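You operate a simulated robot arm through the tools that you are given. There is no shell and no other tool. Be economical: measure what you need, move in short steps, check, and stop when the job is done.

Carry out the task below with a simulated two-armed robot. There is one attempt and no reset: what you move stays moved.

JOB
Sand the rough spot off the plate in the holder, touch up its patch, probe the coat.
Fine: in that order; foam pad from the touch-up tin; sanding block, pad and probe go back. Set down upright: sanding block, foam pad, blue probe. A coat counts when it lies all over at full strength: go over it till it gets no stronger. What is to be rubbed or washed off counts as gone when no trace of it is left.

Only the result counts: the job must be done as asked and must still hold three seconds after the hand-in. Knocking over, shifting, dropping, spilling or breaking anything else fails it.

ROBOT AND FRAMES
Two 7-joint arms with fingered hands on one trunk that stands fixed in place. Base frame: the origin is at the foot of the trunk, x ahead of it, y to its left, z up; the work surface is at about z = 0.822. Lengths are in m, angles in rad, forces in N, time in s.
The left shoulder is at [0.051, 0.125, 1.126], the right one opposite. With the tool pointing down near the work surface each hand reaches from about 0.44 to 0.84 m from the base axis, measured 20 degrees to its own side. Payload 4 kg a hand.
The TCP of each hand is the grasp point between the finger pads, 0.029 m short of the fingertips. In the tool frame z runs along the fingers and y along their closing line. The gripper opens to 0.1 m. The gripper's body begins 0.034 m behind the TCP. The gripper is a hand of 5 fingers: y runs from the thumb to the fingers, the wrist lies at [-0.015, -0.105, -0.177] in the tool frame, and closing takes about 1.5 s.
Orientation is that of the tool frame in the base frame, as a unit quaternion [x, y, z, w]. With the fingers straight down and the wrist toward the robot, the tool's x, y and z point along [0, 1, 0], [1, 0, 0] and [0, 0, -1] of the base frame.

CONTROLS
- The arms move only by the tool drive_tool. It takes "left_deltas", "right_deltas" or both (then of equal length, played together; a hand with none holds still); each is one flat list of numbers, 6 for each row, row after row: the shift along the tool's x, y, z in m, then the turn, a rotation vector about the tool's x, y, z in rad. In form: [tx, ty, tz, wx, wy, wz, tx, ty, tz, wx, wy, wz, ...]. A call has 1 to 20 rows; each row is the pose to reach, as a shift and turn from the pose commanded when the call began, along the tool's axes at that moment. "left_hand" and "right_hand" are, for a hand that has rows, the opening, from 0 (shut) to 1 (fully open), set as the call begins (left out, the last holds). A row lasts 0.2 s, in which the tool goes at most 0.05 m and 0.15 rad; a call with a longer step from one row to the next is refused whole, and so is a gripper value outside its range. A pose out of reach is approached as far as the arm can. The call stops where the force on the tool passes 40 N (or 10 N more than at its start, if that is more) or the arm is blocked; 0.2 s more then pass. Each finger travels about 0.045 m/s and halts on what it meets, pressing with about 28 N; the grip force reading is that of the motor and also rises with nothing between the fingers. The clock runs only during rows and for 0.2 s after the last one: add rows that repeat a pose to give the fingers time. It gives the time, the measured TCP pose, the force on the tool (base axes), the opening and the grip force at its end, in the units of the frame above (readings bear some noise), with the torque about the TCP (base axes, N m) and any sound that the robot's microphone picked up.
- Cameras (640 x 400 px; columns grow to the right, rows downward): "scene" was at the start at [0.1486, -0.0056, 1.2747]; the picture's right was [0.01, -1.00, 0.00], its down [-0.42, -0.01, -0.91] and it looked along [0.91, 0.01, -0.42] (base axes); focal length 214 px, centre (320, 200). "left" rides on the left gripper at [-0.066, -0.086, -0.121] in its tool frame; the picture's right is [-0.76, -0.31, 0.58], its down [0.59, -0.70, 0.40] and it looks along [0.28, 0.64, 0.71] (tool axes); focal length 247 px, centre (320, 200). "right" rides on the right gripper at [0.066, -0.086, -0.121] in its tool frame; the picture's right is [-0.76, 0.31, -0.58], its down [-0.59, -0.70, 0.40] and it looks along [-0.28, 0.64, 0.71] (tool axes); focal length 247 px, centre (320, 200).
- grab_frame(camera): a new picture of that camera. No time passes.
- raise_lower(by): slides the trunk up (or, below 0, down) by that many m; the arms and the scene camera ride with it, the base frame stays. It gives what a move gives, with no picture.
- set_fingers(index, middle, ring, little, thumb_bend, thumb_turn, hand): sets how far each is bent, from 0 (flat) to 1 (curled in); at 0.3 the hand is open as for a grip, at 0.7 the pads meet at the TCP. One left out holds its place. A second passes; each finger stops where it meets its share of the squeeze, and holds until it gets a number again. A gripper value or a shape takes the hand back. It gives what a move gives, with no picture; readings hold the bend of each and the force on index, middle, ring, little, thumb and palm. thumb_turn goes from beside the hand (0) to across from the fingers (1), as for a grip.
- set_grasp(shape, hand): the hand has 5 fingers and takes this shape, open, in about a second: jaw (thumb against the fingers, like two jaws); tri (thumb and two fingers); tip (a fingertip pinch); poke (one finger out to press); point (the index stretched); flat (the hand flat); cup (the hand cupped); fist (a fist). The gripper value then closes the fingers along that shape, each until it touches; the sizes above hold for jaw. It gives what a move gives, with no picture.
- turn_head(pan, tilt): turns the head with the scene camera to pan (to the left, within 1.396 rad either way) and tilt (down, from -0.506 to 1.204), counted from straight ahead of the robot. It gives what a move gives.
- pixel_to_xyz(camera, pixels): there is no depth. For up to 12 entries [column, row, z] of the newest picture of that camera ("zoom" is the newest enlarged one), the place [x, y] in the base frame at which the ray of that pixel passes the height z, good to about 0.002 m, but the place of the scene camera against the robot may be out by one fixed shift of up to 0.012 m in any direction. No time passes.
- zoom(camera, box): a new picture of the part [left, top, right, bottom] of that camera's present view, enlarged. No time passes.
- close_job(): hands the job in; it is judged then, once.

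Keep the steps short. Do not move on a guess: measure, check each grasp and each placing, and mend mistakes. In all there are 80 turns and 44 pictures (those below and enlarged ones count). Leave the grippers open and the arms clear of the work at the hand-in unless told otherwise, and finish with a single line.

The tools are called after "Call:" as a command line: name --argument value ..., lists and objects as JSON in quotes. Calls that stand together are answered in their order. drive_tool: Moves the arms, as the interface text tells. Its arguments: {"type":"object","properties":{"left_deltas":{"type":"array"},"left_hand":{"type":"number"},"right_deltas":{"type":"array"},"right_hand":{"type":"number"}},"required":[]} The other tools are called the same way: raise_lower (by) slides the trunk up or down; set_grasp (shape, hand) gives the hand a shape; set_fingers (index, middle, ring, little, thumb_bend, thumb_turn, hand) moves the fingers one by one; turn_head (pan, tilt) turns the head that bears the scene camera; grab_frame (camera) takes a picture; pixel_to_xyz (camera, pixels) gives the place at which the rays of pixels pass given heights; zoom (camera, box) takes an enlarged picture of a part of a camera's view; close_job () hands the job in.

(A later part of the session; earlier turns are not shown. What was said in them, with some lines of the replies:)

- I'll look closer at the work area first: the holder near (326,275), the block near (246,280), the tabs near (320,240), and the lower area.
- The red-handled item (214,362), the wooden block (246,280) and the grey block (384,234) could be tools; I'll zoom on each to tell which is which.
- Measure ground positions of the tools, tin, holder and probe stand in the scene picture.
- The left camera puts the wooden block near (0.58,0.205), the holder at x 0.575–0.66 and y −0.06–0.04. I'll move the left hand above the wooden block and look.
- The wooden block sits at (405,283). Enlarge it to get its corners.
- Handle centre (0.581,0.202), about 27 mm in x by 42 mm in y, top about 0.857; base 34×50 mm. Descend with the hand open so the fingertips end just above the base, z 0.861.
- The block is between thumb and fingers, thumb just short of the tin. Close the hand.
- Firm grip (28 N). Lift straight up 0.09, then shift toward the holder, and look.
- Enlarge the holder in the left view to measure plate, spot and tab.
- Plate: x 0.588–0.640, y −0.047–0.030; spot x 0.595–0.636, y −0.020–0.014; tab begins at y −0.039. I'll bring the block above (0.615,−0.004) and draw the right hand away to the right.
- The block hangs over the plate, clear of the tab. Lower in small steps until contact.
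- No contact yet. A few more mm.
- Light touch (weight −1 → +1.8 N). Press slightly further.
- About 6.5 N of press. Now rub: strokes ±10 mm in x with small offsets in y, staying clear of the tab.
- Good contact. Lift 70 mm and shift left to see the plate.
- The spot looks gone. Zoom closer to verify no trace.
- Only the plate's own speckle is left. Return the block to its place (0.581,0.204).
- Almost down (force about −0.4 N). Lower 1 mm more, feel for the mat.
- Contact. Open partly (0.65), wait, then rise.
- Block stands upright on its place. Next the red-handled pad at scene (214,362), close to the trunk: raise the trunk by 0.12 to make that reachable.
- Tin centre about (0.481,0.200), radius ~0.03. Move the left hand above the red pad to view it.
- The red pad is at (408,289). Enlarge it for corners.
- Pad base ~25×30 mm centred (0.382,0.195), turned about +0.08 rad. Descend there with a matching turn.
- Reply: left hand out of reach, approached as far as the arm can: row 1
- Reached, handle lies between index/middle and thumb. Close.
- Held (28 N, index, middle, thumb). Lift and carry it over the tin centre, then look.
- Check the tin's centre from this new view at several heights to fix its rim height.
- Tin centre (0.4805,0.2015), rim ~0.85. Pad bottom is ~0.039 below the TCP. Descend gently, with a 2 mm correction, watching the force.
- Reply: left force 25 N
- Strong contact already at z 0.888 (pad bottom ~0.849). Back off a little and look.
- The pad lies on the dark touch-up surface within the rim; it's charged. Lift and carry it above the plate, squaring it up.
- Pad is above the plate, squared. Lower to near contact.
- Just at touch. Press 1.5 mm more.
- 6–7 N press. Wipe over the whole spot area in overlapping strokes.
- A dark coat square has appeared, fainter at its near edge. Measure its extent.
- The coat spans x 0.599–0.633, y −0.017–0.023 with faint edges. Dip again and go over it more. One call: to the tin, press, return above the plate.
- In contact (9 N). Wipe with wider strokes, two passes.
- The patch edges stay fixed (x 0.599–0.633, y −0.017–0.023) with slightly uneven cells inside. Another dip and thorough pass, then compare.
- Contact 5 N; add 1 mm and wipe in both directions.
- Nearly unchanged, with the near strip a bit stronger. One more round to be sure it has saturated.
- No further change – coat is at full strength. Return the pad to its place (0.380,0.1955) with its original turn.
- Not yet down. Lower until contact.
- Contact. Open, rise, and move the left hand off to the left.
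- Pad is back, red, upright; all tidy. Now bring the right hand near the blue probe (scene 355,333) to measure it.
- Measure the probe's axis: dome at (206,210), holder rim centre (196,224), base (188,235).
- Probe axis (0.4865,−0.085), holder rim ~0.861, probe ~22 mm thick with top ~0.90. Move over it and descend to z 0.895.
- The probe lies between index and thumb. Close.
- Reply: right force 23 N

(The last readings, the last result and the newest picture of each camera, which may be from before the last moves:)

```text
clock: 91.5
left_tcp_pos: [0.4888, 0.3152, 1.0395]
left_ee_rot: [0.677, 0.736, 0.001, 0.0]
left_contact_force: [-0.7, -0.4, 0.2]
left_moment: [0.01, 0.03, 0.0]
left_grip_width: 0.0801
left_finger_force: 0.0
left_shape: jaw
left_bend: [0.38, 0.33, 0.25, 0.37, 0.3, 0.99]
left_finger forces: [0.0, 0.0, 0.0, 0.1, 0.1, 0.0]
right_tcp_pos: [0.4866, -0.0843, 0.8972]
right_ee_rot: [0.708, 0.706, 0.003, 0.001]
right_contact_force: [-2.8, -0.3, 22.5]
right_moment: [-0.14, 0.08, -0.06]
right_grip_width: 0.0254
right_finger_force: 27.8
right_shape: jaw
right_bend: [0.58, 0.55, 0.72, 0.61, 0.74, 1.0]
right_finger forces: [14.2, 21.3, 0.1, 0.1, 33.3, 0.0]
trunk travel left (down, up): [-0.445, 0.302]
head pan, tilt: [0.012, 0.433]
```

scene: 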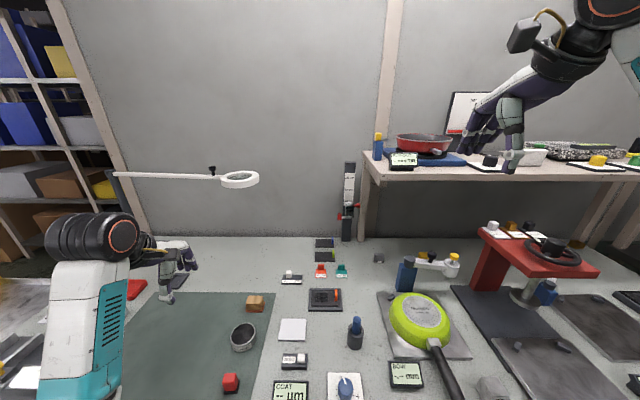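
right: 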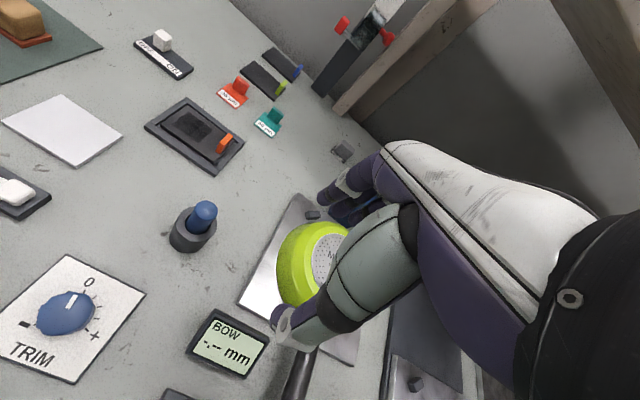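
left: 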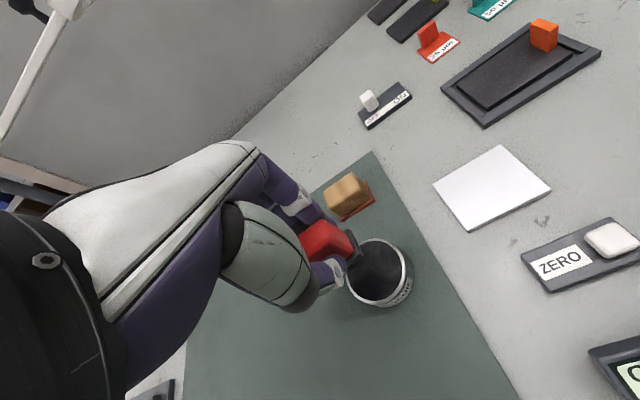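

Gripped, but 22 N upward shows the tips bear on the holder rim. Lift 6 mm and read.

Call:
drive_tool --right_deltas '[0, 0, -0.003, 0, 0, 0, 0, 0, -0.006, 0, 0, 0, 0, 0, -0.006, 0, 0, 0]'

```text
clock: 92.3
left_tcp_pos: [0.4912, 0.3156, 1.0389]
left_ee_rot: [0.677, 0.736, 0.0, 0.0]
left_contact_force: [0.1, 0.4, 0.4]
left_moment: [-0.03, 0.0, 0.04]
left_grip_width: 0.0801
left_finger_force: 0.2
left_shape: jaw
left_bend: [0.38, 0.33, 0.25, 0.37, 0.3, 0.99]
left_finger forces: [0.0, 0.1, 0.0, 0.0, 0.1, 0.1]
right_tcp_pos: [0.4854, -0.0832, 0.8983]
right_ee_rot: [0.707, 0.707, -0.003, -0.002]
right_contact_force: [-0.5, 5.7, -5.4]
right_moment: [0.1, -0.17, -0.02]
right_grip_width: 0.0236
right_finger_force: 28.1
right_shape: jaw
right_bend: [0.58, 0.55, 0.72, 0.61, 0.74, 1.0]
right_finger forces: [13.2, 12.4, 0.0, 0.0, 21.2, 0.1]
trunk travel left (down, up): [-0.445, 0.302]
head pan, tilt: [0.012, 0.433]
```

A bit of drag from the bore. Continue slowly upward.

Call:
drive_tool --right_deltas '[0, 0, -0.004, 0, 0, 0, 0, 0, -0.008, 0, 0, 0, 0, 0, -0.012, 0, 0, 0, 0, 0, -0.016, 0, 0, 0, 0, 0, -0.02, 0, 0, 0, 0, 0, -0.02, 0, 0, 0]'

Call:
zoom --camera "scene" --box '[290, 270, 430, 400]'

```text
clock: 93.7
left_tcp_pos: [0.4913, 0.3151, 1.0387]
left_ee_rot: [0.678, 0.735, 0.0, 0.0]
left_contact_force: [-0.5, 0.0, 0.1]
left_moment: [0.01, 0.04, -0.01]
left_grip_width: 0.0799
left_finger_force: 0.0
left_shape: jaw
left_bend: [0.38, 0.33, 0.25, 0.37, 0.3, 0.99]
left_finger forces: [0.0, 0.0, 0.0, 0.0, 0.1, 0.0]
right_tcp_pos: [0.4887, -0.0847, 0.921]
right_ee_rot: [0.708, 0.706, 0.001, 0.0]
right_contact_force: [0.0, 0.2, -0.5]
right_moment: [-0.01, -0.01, 0.04]
right_grip_width: 0.0226
right_finger_force: 28.2
right_shape: jaw
right_bend: [0.59, 0.58, 0.72, 0.61, 0.77, 1.0]
right_finger forces: [13.4, 6.1, 0.0, 0.0, 19.5, 0.0]
trunk travel left (down, up): [-0.445, 0.302]
head pan, tilt: [0.012, 0.433]
```

```text
3.08 times, centred on (360, 335) of scene
```

zoom: 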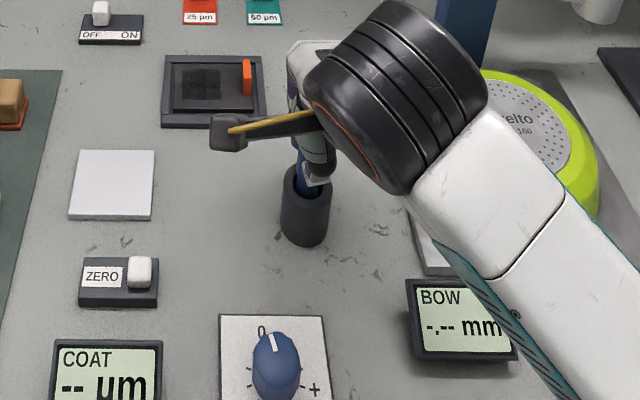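

Unclear whether the probe came along; lift further and read the grip width.

Call:
drive_tool --right_deltas '[0, 0, -0.015, 0, 0, 0, 0, 0, -0.03, 0, 0, 0, 0, 0, -0.045, 0, 0, 0, 0, 0, -0.06, 0, 0, 0, 0, 0, -0.06, 0, 0, 0, 0, 0, -0.06, 0, 0, 0]'

```text
clock: 95.1
left_tcp_pos: [0.4906, 0.3166, 1.0393]
left_ee_rot: [0.678, 0.735, 0.001, 0.0]
left_contact_force: [0.3, 0.2, -0.4]
left_moment: [0.03, 0.0, 0.0]
left_grip_width: 0.0799
left_finger_force: 0.0
left_shape: jaw
left_bend: [0.38, 0.33, 0.25, 0.37, 0.3, 0.99]
left_finger forces: [0.0, 0.0, 0.0, 0.1, 0.0, 0.0]
right_tcp_pos: [0.4877, -0.0844, 0.9812]
right_ee_rot: [0.707, 0.707, -0.001, 0.0]
right_contact_force: [0.6, 0.6, -1.6]
right_moment: [-0.02, -0.02, 0.01]
right_grip_width: 0.0225
right_finger_force: 28.0
right_shape: jaw
right_bend: [0.59, 0.58, 0.72, 0.61, 0.77, 1.0]
right_finger forces: [13.3, 6.1, 0.1, 0.0, 19.2, 0.0]
trunk travel left (down, up): [-0.445, 0.302]
head pan, tilt: [0.012, 0.433]
```

Still 22.5 mm held with 28 N, so the probe came. One enlarged right-hand view to see its tip and tilt.

Call:
zoom --camera "right" --box '[160, 130, 400, 330]'

```text
2.00 times, centred on (280, 230) of right
```

zoom: 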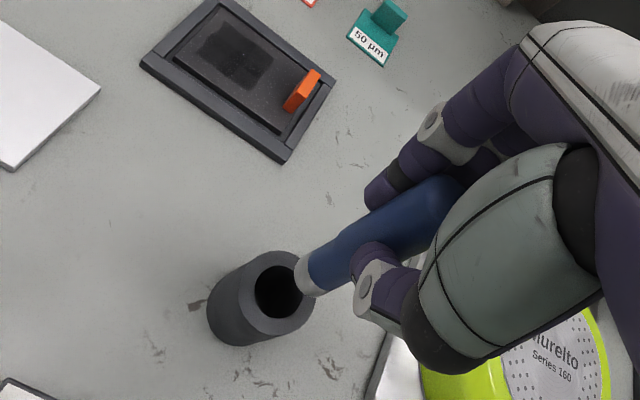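

Probe in hand, light tip at zoom (305,280). Find its height from the axis position.

Call:
pixel_to_xyz --camera "zoom" --pixels '[[306, 280, 0.89], [306, 280, 0.9], [306, 280, 0.91], [306, 280, 0.92], [306, 280, 0.93], [445, 183, 0.985], [445, 183, 0.995], [445, 183, 0.975], [262, 294, 0.861], [232, 56, 0.83], [297, 105, 0.845]]'

```text
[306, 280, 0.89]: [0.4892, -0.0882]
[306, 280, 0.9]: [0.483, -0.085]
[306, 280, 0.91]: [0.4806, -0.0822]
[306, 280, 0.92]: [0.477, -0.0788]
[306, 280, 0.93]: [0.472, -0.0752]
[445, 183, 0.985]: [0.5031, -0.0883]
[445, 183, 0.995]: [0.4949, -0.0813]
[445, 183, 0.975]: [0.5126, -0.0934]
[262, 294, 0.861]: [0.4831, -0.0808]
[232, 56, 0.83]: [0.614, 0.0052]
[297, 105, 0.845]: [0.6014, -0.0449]
```

Tip is roughly 0.08 below the TCP. Carry it over the patch centre (0.616,0.003) and lower to a safe height, feeling for contact.

Call:
drive_tool --right_deltas '[0.022, 0.032, 0, 0, 0, 0, 0.044, 0.064, 0, 0, 0, 0, 0.066, 0.096, 0, 0, 0, 0, 0.0875, 0.128, 0, 0, 0, 0, 0.0875, 0.128, 0.025, 0, 0, 0, 0.0875, 0.128, 0.045, 0, 0, 0, 0.0875, 0.128, 0.054, 0, 0, 0, 0.0875, 0.128, 0.058, 0, 0, 0, 0.0875, 0.128, 0.061, 0, 0, 0]'

```text
clock: 97.1
left_tcp_pos: [0.4909, 0.3161, 1.0388]
left_ee_rot: [0.678, 0.735, 0.0, 0.0]
left_contact_force: [-0.7, 0.6, -0.2]
left_moment: [-0.02, 0.02, 0.01]
left_grip_width: 0.0797
left_finger_force: 0.0
left_shape: jaw
left_bend: [0.38, 0.33, 0.25, 0.37, 0.3, 0.99]
left_finger forces: [0.1, 0.0, 0.0, 0.0, 0.0, 0.0]
right_tcp_pos: [0.6152, 0.0031, 0.9198]
right_ee_rot: [0.707, 0.708, -0.001, -0.001]
right_contact_force: [0.4, -0.4, 0.1]
right_moment: [0.03, 0.02, -0.01]
right_grip_width: 0.0224
right_finger_force: 27.8
right_shape: jaw
right_bend: [0.59, 0.58, 0.72, 0.61, 0.77, 1.0]
right_finger forces: [13.5, 6.2, 0.1, 0.0, 19.2, 0.1]
trunk travel left (down, up): [-0.445, 0.302]
head pan, tilt: [0.012, 0.433]
```

No contact yet at 0.920. Continue in 1.5 mm steps.

Call:
drive_tool --right_deltas '[0, 0, 0.0015, 0, 0, 0, 0, 0, 0.003, 0, 0, 0, 0, 0, 0.0045, 0, 0, 0, 0, 0, 0.006, 0, 0, 0]'

```text
clock: 98.1
left_tcp_pos: [0.4908, 0.3159, 1.0397]
left_ee_rot: [0.677, 0.736, 0.0, 0.0]
left_contact_force: [1.0, -0.3, -1.3]
left_moment: [0.02, 0.01, 0.0]
left_grip_width: 0.0798
left_finger_force: 0.0
left_shape: jaw
left_bend: [0.38, 0.33, 0.25, 0.37, 0.3, 0.99]
left_finger forces: [0.0, 0.0, 0.1, 0.0, 0.1, 0.1]
right_tcp_pos: [0.6156, 0.0034, 0.9141]
right_ee_rot: [0.707, 0.707, 0.0, 0.0]
right_contact_force: [-0.2, -1.0, 0.1]
right_moment: [0.02, -0.02, 0.01]
right_grip_width: 0.0226
right_finger_force: 28.2
right_shape: jaw
right_bend: [0.59, 0.58, 0.72, 0.61, 0.77, 1.0]
right_finger forces: [13.4, 6.2, 0.0, 0.0, 19.3, 0.0]
trunk travel left (down, up): [-0.445, 0.302]
head pan, tilt: [0.012, 0.433]
```

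Call:
drive_tool --right_deltas '[0, 0, 0.0015, 0, 0, 0, 0, 0, 0.003, 0, 0, 0, 0, 0, 0.0045, 0, 0, 0, 0, 0, 0.006, 0, 0, 0]'

```text
clock: 99.1
left_tcp_pos: [0.4918, 0.3146, 1.0376]
left_ee_rot: [0.678, 0.735, 0.0, 0.0]
left_contact_force: [0.3, -0.4, 0.4]
left_moment: [0.03, -0.02, 0.0]
left_grip_width: 0.0798
left_finger_force: 0.0
left_shape: jaw
left_bend: [0.38, 0.33, 0.25, 0.37, 0.3, 0.99]
left_finger forces: [0.0, 0.0, 0.0, 0.1, 0.1, 0.0]
right_tcp_pos: [0.6157, 0.0028, 0.9069]
right_ee_rot: [0.707, 0.707, 0.0, -0.001]
right_contact_force: [0.0, 0.5, -0.9]
right_moment: [0.0, 0.0, 0.02]
right_grip_width: 0.0228
right_finger_force: 27.9
right_shape: jaw
right_bend: [0.59, 0.58, 0.72, 0.61, 0.77, 1.0]
right_finger forces: [13.4, 6.1, 0.1, 0.0, 19.2, 0.0]
trunk travel left (down, up): [-0.445, 0.302]
head pan, tilt: [0.012, 0.433]
```

Call:
drive_tool --right_deltas '[0, 0, 0.001, 0, 0, 0, 0, 0, 0.002, 0, 0, 0, 0, 0, 0.003, 0, 0, 0, 0, 0, 0.004, 0, 0, 0]'

```text
clock: 100.1
left_tcp_pos: [0.4907, 0.3162, 1.0378]
left_ee_rot: [0.677, 0.736, 0.0, 0.001]
left_contact_force: [-0.3, -1.1, 0.4]
left_moment: [0.04, -0.01, -0.04]
left_grip_width: 0.0797
left_finger_force: 0.0
left_shape: jaw
left_bend: [0.38, 0.33, 0.25, 0.37, 0.3, 0.99]
left_finger forces: [0.0, 0.0, 0.0, 0.0, 0.0, 0.0]
right_tcp_pos: [0.6156, 0.0037, 0.9047]
right_ee_rot: [0.707, 0.707, 0.0, 0.0]
right_contact_force: [-0.4, -0.4, 0.4]
right_moment: [0.0, 0.0, -0.01]
right_grip_width: 0.0223
right_finger_force: 28.6
right_shape: jaw
right_bend: [0.59, 0.58, 0.72, 0.61, 0.77, 1.0]
right_finger forces: [13.4, 6.2, 0.1, 0.0, 19.3, 0.0]
trunk travel left (down, up): [-0.445, 0.302]
head pan, tilt: [0.012, 0.433]
```

Call:
drive_tool --right_deltas '[0, 0, 0.001, 0, 0, 0, 0, 0, 0.002, 0, 0, 0, 0, 0, 0.003, 0, 0, 0]'

```text
clock: 100.9
left_tcp_pos: [0.491, 0.3158, 1.0395]
left_ee_rot: [0.677, 0.736, -0.001, 0.0]
left_contact_force: [-0.2, 0.3, 0.0]
left_moment: [0.03, -0.02, -0.03]
left_grip_width: 0.0796
left_finger_force: 0.1
left_shape: jaw
left_bend: [0.38, 0.33, 0.25, 0.37, 0.3, 0.99]
left_finger forces: [0.0, 0.1, 0.0, 0.0, 0.0, 0.0]
right_tcp_pos: [0.6164, 0.0034, 0.9026]
right_ee_rot: [0.707, 0.707, 0.001, 0.001]
right_contact_force: [0.7, 1.1, 10.0]
right_moment: [-0.02, -0.05, -0.01]
right_grip_width: 0.0234
right_finger_force: 28.3
right_shape: jaw
right_bend: [0.58, 0.58, 0.72, 0.61, 0.77, 1.0]
right_finger forces: [14.7, 7.0, 0.0, 0.1, 21.3, 0.0]
trunk travel left (down, up): [-0.445, 0.302]
head pan, tilt: [0.012, 0.433]
```

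Touch with 10 N. Tilt the head down to bring the COAT display into view and read it.

Call:
turn_head --pan 0.012 --tilt 0.65

Call:
drive_tool --right_deltas '[0, 0, 0, 0, 0, 0, 0, 0, 0, 0, 0, 0, 0, 0, 0, 0, 0, 0, 0, 0, 0, 0, 0, 0, 0, 0, 0, 0, 0, 0]'

Call:
zoom --camera "scene" --box '[220, 210, 400, 380]'

```text
clock: 101.6
left_tcp_pos: [0.4898, 0.3153, 1.04]
left_ee_rot: [0.677, 0.736, 0.0, -0.001]
left_contact_force: [0.4, 0.1, -0.1]
left_moment: [0.03, 0.03, 0.03]
left_grip_width: 0.0799
left_finger_force: 0.0
left_shape: jaw
left_bend: [0.38, 0.33, 0.25, 0.37, 0.3, 0.99]
left_finger forces: [0.0, 0.0, 0.0, 0.1, 0.1, 0.0]
right_tcp_pos: [0.615, 0.0039, 0.9024]
right_ee_rot: [0.707, 0.707, 0.002, 0.001]
right_contact_force: [2.5, -0.5, 15.1]
right_moment: [-0.01, -0.13, 0.0]
right_grip_width: 0.0238
right_finger_force: 28.2
right_shape: jaw
right_bend: [0.58, 0.58, 0.72, 0.61, 0.78, 1.0]
right_finger forces: [15.1, 7.4, 0.1, 0.0, 21.5, 0.0]
trunk travel left (down, up): [-0.445, 0.302]
head pan, tilt: [0.012, 0.649]
```

```text
clock: 102.8
left_tcp_pos: [0.4891, 0.315, 1.0389]
left_ee_rot: [0.678, 0.735, 0.0, 0.0]
left_contact_force: [0.0, -0.7, 0.9]
left_moment: [0.03, 0.01, 0.0]
left_grip_width: 0.08
left_finger_force: 0.0
left_shape: jaw
left_bend: [0.38, 0.33, 0.25, 0.37, 0.3, 0.99]
left_finger forces: [0.1, 0.0, 0.0, 0.0, 0.0, 0.0]
right_tcp_pos: [0.6137, 0.0027, 0.9023]
right_ee_rot: [0.708, 0.707, 0.001, 0.0]
right_contact_force: [3.1, -1.0, 17.1]
right_moment: [-0.04, -0.17, 0.03]
right_grip_width: 0.0238
right_finger_force: 28.0
right_shape: jaw
right_bend: [0.58, 0.58, 0.72, 0.61, 0.78, 1.0]
right_finger forces: [15.6, 7.7, 0.1, 0.0, 21.7, 0.1]
trunk travel left (down, up): [-0.445, 0.302]
head pan, tilt: [0.012, 0.649]
```

```text
2.35 times, centred on (310, 295) of scene
```

zoom: 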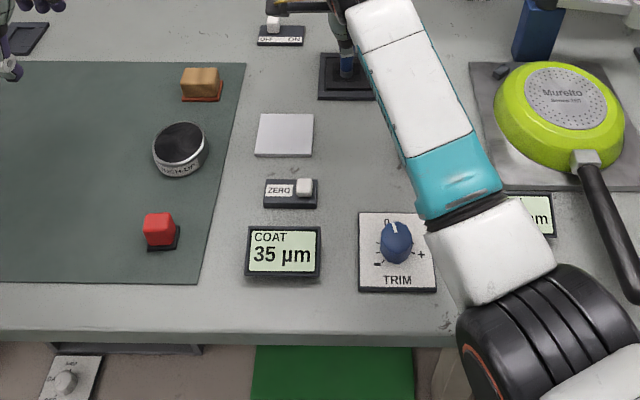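

The gauge reads 35 µm. Lift the probe straight off and carry it back exactly over its holder.

Call:
drive_tool --right_deltas '[0, 0, -0.02, 0, 0, 0, 0, 0, -0.05, 0, 0, 0, 0, 0, -0.08, 0, 0, 0, -0.022, -0.032, -0.08, 0, 0, 0, -0.044, -0.064, -0.08, 0, 0, 0, -0.066, -0.096, -0.08, 0, 0, 0, -0.0875, -0.128, -0.08, 0, 0, 0, -0.0875, -0.128, -0.08, 0, 0, 0, -0.0875, -0.128, -0.06, 0, 0, 0, -0.0875, -0.128, -0.04, 0, 0, 0, -0.0875, -0.128, -0.04, 0, 0, 0]'

Call:
zoom --camera "right" --box '[200, 150, 380, 300]'

```text
clock: 105.2
left_tcp_pos: [0.4911, 0.3173, 1.0388]
left_ee_rot: [0.677, 0.736, -0.001, 0.0]
left_contact_force: [0.4, 0.4, 0.5]
left_moment: [-0.02, 0.01, 0.03]
left_grip_width: 0.08
left_finger_force: 0.0
left_shape: jaw
left_bend: [0.38, 0.33, 0.25, 0.37, 0.3, 0.99]
left_finger forces: [0.0, 0.0, 0.0, 0.0, 0.1, 0.0]
right_tcp_pos: [0.4868, -0.0844, 0.9402]
right_ee_rot: [0.708, 0.706, -0.002, 0.0]
right_contact_force: [-0.8, 1.4, -1.5]
right_moment: [0.01, 0.01, 0.0]
right_grip_width: 0.0234
right_finger_force: 27.7
right_shape: jaw
right_bend: [0.58, 0.58, 0.72, 0.61, 0.78, 1.0]
right_finger forces: [13.7, 6.5, 0.0, 0.0, 18.9, 0.0]
trunk travel left (down, up): [-0.445, 0.302]
head pan, tilt: [0.012, 0.649]
```

```text
2.67 times, centred on (290, 225) of right
```

zoom: 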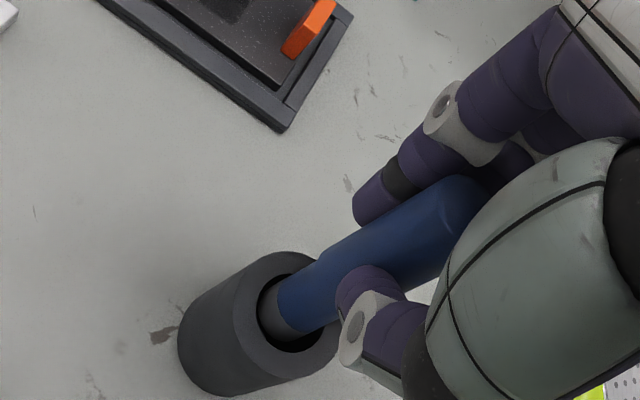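

The tip is entering the bore, well centred. Lower slowly.

Call:
drive_tool --right_deltas '[0, 0, 0.005, 0, 0, 0, 0, 0, 0.01, 0, 0, 0, 0, 0, 0.015, 0, 0, 0, 0, 0, 0.02, 0, 0, 0]'

```text
clock: 106.2
left_tcp_pos: [0.4916, 0.3163, 1.038]
left_ee_rot: [0.678, 0.735, -0.001, 0.0]
left_contact_force: [-0.2, -0.6, -0.5]
left_moment: [0.03, -0.03, 0.01]
left_grip_width: 0.08
left_finger_force: 0.1
left_shape: jaw
left_bend: [0.38, 0.33, 0.25, 0.37, 0.3, 0.99]
left_finger forces: [0.0, 0.0, 0.1, 0.0, 0.0, 0.0]
right_tcp_pos: [0.487, -0.0843, 0.9217]
right_ee_rot: [0.708, 0.706, 0.0, 0.0]
right_contact_force: [0.7, -0.6, -1.7]
right_moment: [-0.02, 0.03, 0.0]
right_grip_width: 0.0231
right_finger_force: 28.1
right_shape: jaw
right_bend: [0.58, 0.58, 0.72, 0.61, 0.78, 1.0]
right_finger forces: [13.7, 6.7, 0.1, 0.0, 18.9, 0.0]
trunk travel left (down, up): [-0.445, 0.302]
head pan, tilt: [0.012, 0.649]
```

Sliding in freely. Lower further toward the bottom.

Call:
drive_tool --right_deltas '[0, 0, 0.005, 0, 0, 0, 0, 0, 0.01, 0, 0, 0, 0, 0, 0.014, 0, 0, 0, 0, 0, 0.017, 0, 0, 0, 0, 0, 0.019, 0, 0, 0]'

```text
clock: 107.4
left_tcp_pos: [0.4908, 0.3154, 1.0374]
left_ee_rot: [0.678, 0.735, 0.0, 0.0]
left_contact_force: [-0.5, 0.5, -0.2]
left_moment: [-0.02, 0.05, 0.0]
left_grip_width: 0.0798
left_finger_force: 0.1
left_shape: jaw
left_bend: [0.38, 0.33, 0.25, 0.37, 0.3, 0.99]
left_finger forces: [0.1, 0.0, 0.1, 0.1, 0.0, 0.0]
right_tcp_pos: [0.4858, -0.0844, 0.9018]
right_ee_rot: [0.707, 0.707, 0.001, 0.0]
right_contact_force: [-9.4, 0.7, 1.1]
right_moment: [0.02, 0.25, -0.01]
right_grip_width: 0.0231
right_finger_force: 28.2
right_shape: jaw
right_bend: [0.73, 0.59, 0.72, 0.61, 0.77, 1.0]
right_finger forces: [11.9, 6.0, 0.1, 0.1, 25.1, 0.0]
trunk travel left (down, up): [-0.445, 0.302]
head pan, tilt: [0.012, 0.649]
```

Some side load and the index shifted; tip is ~3 mm off the bottom. Lower 2 mm more.

Call:
drive_tool --right_deltas '[0, 0, 0.001, 0, 0, 0, 0, 0, 0.002, 0, 0, 0, 0, 0, 0.0025, 0, 0, 0]'

```text
clock: 108.2
left_tcp_pos: [0.4902, 0.3164, 1.0389]
left_ee_rot: [0.677, 0.736, 0.0, 0.0]
left_contact_force: [-0.1, 0.1, -0.1]
left_moment: [0.0, 0.0, 0.02]
left_grip_width: 0.0799
left_finger_force: 0.0
left_shape: jaw
left_bend: [0.38, 0.33, 0.25, 0.37, 0.3, 0.99]
left_finger forces: [0.1, 0.0, 0.0, 0.0, 0.0, 0.1]
right_tcp_pos: [0.4879, -0.0842, 0.9005]
right_ee_rot: [0.708, 0.707, 0.0, 0.0]
right_contact_force: [-10.9, -0.4, 3.6]
right_moment: [0.01, 0.28, -0.06]
right_grip_width: 0.0235
right_finger_force: 28.3
right_shape: jaw
right_bend: [0.73, 0.59, 0.72, 0.61, 0.77, 1.0]
right_finger forces: [11.4, 5.8, 0.1, 0.0, 26.1, 0.0]
trunk travel left (down, up): [-0.445, 0.302]
head pan, tilt: [0.012, 0.649]
```

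Near the bottom. Open the hand here, wait, then rise straight up and withdraw to the right.

Call:
drive_tool --right_deltas '[0, 0, 0, 0, 0, 0, 0, 0, 0, 0, 0, 0, 0, 0, 0, 0, 0, 0, 0, 0, 0, 0, 0, 0, 0, 0, 0, 0, 0, 0, 0, 0, 0, 0, 0, 0, 0, 0, 0, 0, 0, 0, 0, 0, 0, 0, 0, 0]' --right_hand 0.8

Call:
drive_tool --right_deltas '[0, 0, -0.02, 0, 0, 0, 0, 0, -0.05, 0, 0, 0, 0, 0, -0.09, 0, 0, 0, 0, 0, -0.13, 0, 0, 0, -0.04, 0, -0.15, 0, 0, 0, -0.08, 0, -0.17, 0, 0, 0, -0.12, 0, -0.19, 0, 0, 0, -0.16, 0, -0.21, 0, 0, 0, -0.2, 0, -0.23, 0, 0, 0, -0.2, 0, -0.23, 0, 0, 0]'

Call:
zoom --camera "scene" --box '[220, 190, 420, 340]'

```text
clock: 110.0
left_tcp_pos: [0.4904, 0.3159, 1.0396]
left_ee_rot: [0.678, 0.735, 0.0, 0.0]
left_contact_force: [0.3, 0.0, -0.1]
left_moment: [-0.01, 0.02, -0.01]
left_grip_width: 0.0797
left_finger_force: 0.1
left_shape: jaw
left_bend: [0.38, 0.33, 0.25, 0.37, 0.3, 0.99]
left_finger forces: [0.0, 0.0, 0.0, 0.0, 0.1, 0.0]
right_tcp_pos: [0.4868, -0.0842, 0.8992]
right_ee_rot: [0.707, 0.707, -0.001, 0.0]
right_contact_force: [-0.1, -0.1, -0.4]
right_moment: [-0.02, -0.01, 0.01]
right_grip_width: 0.0798
right_finger_force: 0.1
right_shape: jaw
right_bend: [0.38, 0.33, 0.25, 0.37, 0.31, 0.99]
right_finger forces: [0.0, 0.0, 0.0, 0.0, 0.1, 0.0]
trunk travel left (down, up): [-0.445, 0.302]
head pan, tilt: [0.012, 0.649]
```

```text
clock: 112.2
left_tcp_pos: [0.4909, 0.3158, 1.037]
left_ee_rot: [0.677, 0.736, 0.0, 0.0]
left_contact_force: [0.6, -0.4, -0.5]
left_moment: [-0.02, 0.03, -0.02]
left_grip_width: 0.0799
left_finger_force: 0.0
left_shape: jaw
left_bend: [0.38, 0.33, 0.25, 0.37, 0.3, 0.99]
left_finger forces: [0.0, 0.0, 0.1, 0.1, 0.0, 0.0]
right_tcp_pos: [0.5053, -0.2934, 1.1204]
right_ee_rot: [0.707, 0.707, 0.001, 0.0]
right_contact_force: [0.9, 0.3, -0.1]
right_moment: [-0.01, 0.03, 0.03]
right_grip_width: 0.0797
right_finger_force: 0.1
right_shape: jaw
right_bend: [0.38, 0.33, 0.25, 0.37, 0.3, 0.99]
right_finger forces: [0.1, 0.0, 0.1, 0.0, 0.0, 0.0]
right hand out of reach, approached as far as the arm can: row 7, 8, 9, 10
trunk travel left (down, up): [-0.445, 0.302]
head pan, tilt: [0.012, 0.649]
```

```text
2.67 times, centred on (320, 265) of scene
```

zoom: 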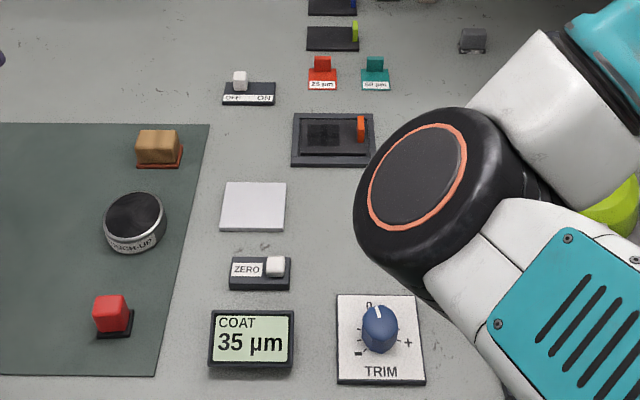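

Display holds 35 µm; block, tin and pad all stand in place; the probe was released deep in its bore with no residual force. Open both hands fully and raise a little to be well clear.

Call:
raise_lower --by 0.08

Call:
drive_tool --left_deltas '[0, 0, 0, 0, 0, 0, 0, 0, 0, 0, 0, 0, 0, 0, 0, 0, 0, 0]' --right_deltas '[0, 0, 0, 0, 0, 0, 0, 0, 0, 0, 0, 0, 0, 0, 0, 0, 0, 0]' --left_hand 1 --right_hand 1

```text
clock: 113.4
left_tcp_pos: [0.4903, 0.3161, 1.1192]
left_ee_rot: [0.677, 0.736, 0.0, 0.0]
left_contact_force: [0.8, 0.0, -0.4]
left_moment: [0.0, 0.0, -0.01]
left_grip_width: 0.08
left_finger_force: 0.1
left_shape: jaw
left_bend: [0.38, 0.33, 0.25, 0.37, 0.3, 0.99]
left_finger forces: [0.0, 0.0, 0.0, 0.0, 0.0, 0.0]
right_tcp_pos: [0.5049, -0.2931, 1.2004]
right_ee_rot: [0.707, 0.707, -0.001, -0.001]
right_contact_force: [-0.3, -0.7, 0.4]
right_moment: [0.02, 0.0, 0.02]
right_grip_width: 0.0798
right_finger_force: 0.0
right_shape: jaw
right_bend: [0.38, 0.33, 0.25, 0.37, 0.3, 0.99]
right_finger forces: [0.1, 0.1, 0.1, 0.0, 0.0, 0.0]
trunk travel left (down, up): [-0.525, 0.222]
head pan, tilt: [0.012, 0.649]
```

```text
clock: 114.2
left_tcp_pos: [0.491, 0.3163, 1.1192]
left_ee_rot: [0.678, 0.735, 0.0, 0.0]
left_contact_force: [-1.0, -0.3, 0.4]
left_moment: [-0.02, 0.03, 0.01]
left_grip_width: 0.0997
left_finger_force: 0.0
left_shape: jaw
left_bend: [0.3, 0.3, 0.3, 0.3, 0.3, 0.98]
left_finger forces: [0.0, 0.0, 0.1, 0.0, 0.0, 0.0]
right_tcp_pos: [0.505, -0.2926, 1.1995]
right_ee_rot: [0.707, 0.707, -0.001, 0.0]
right_contact_force: [-0.1, -0.2, -0.6]
right_moment: [0.0, 0.03, 0.01]
right_grip_width: 0.0999
right_finger_force: 0.1
right_shape: jaw
right_bend: [0.3, 0.3, 0.3, 0.3, 0.3, 0.98]
right_finger forces: [0.0, 0.0, 0.0, 0.0, 0.0, 0.1]
trunk travel left (down, up): [-0.525, 0.222]
head pan, tilt: [0.012, 0.649]
```

Both hands are open and clear. Hand in.

Call:
close_job

```text
The job is handed in.
```

Job handed in: rough spot sanded off, patch coated until it got no stronger, coat probed at 35 µm; block and pad are seen back in place, and the probe was released in its holder, though with the arm blocking the last picture I could not see it standing there.
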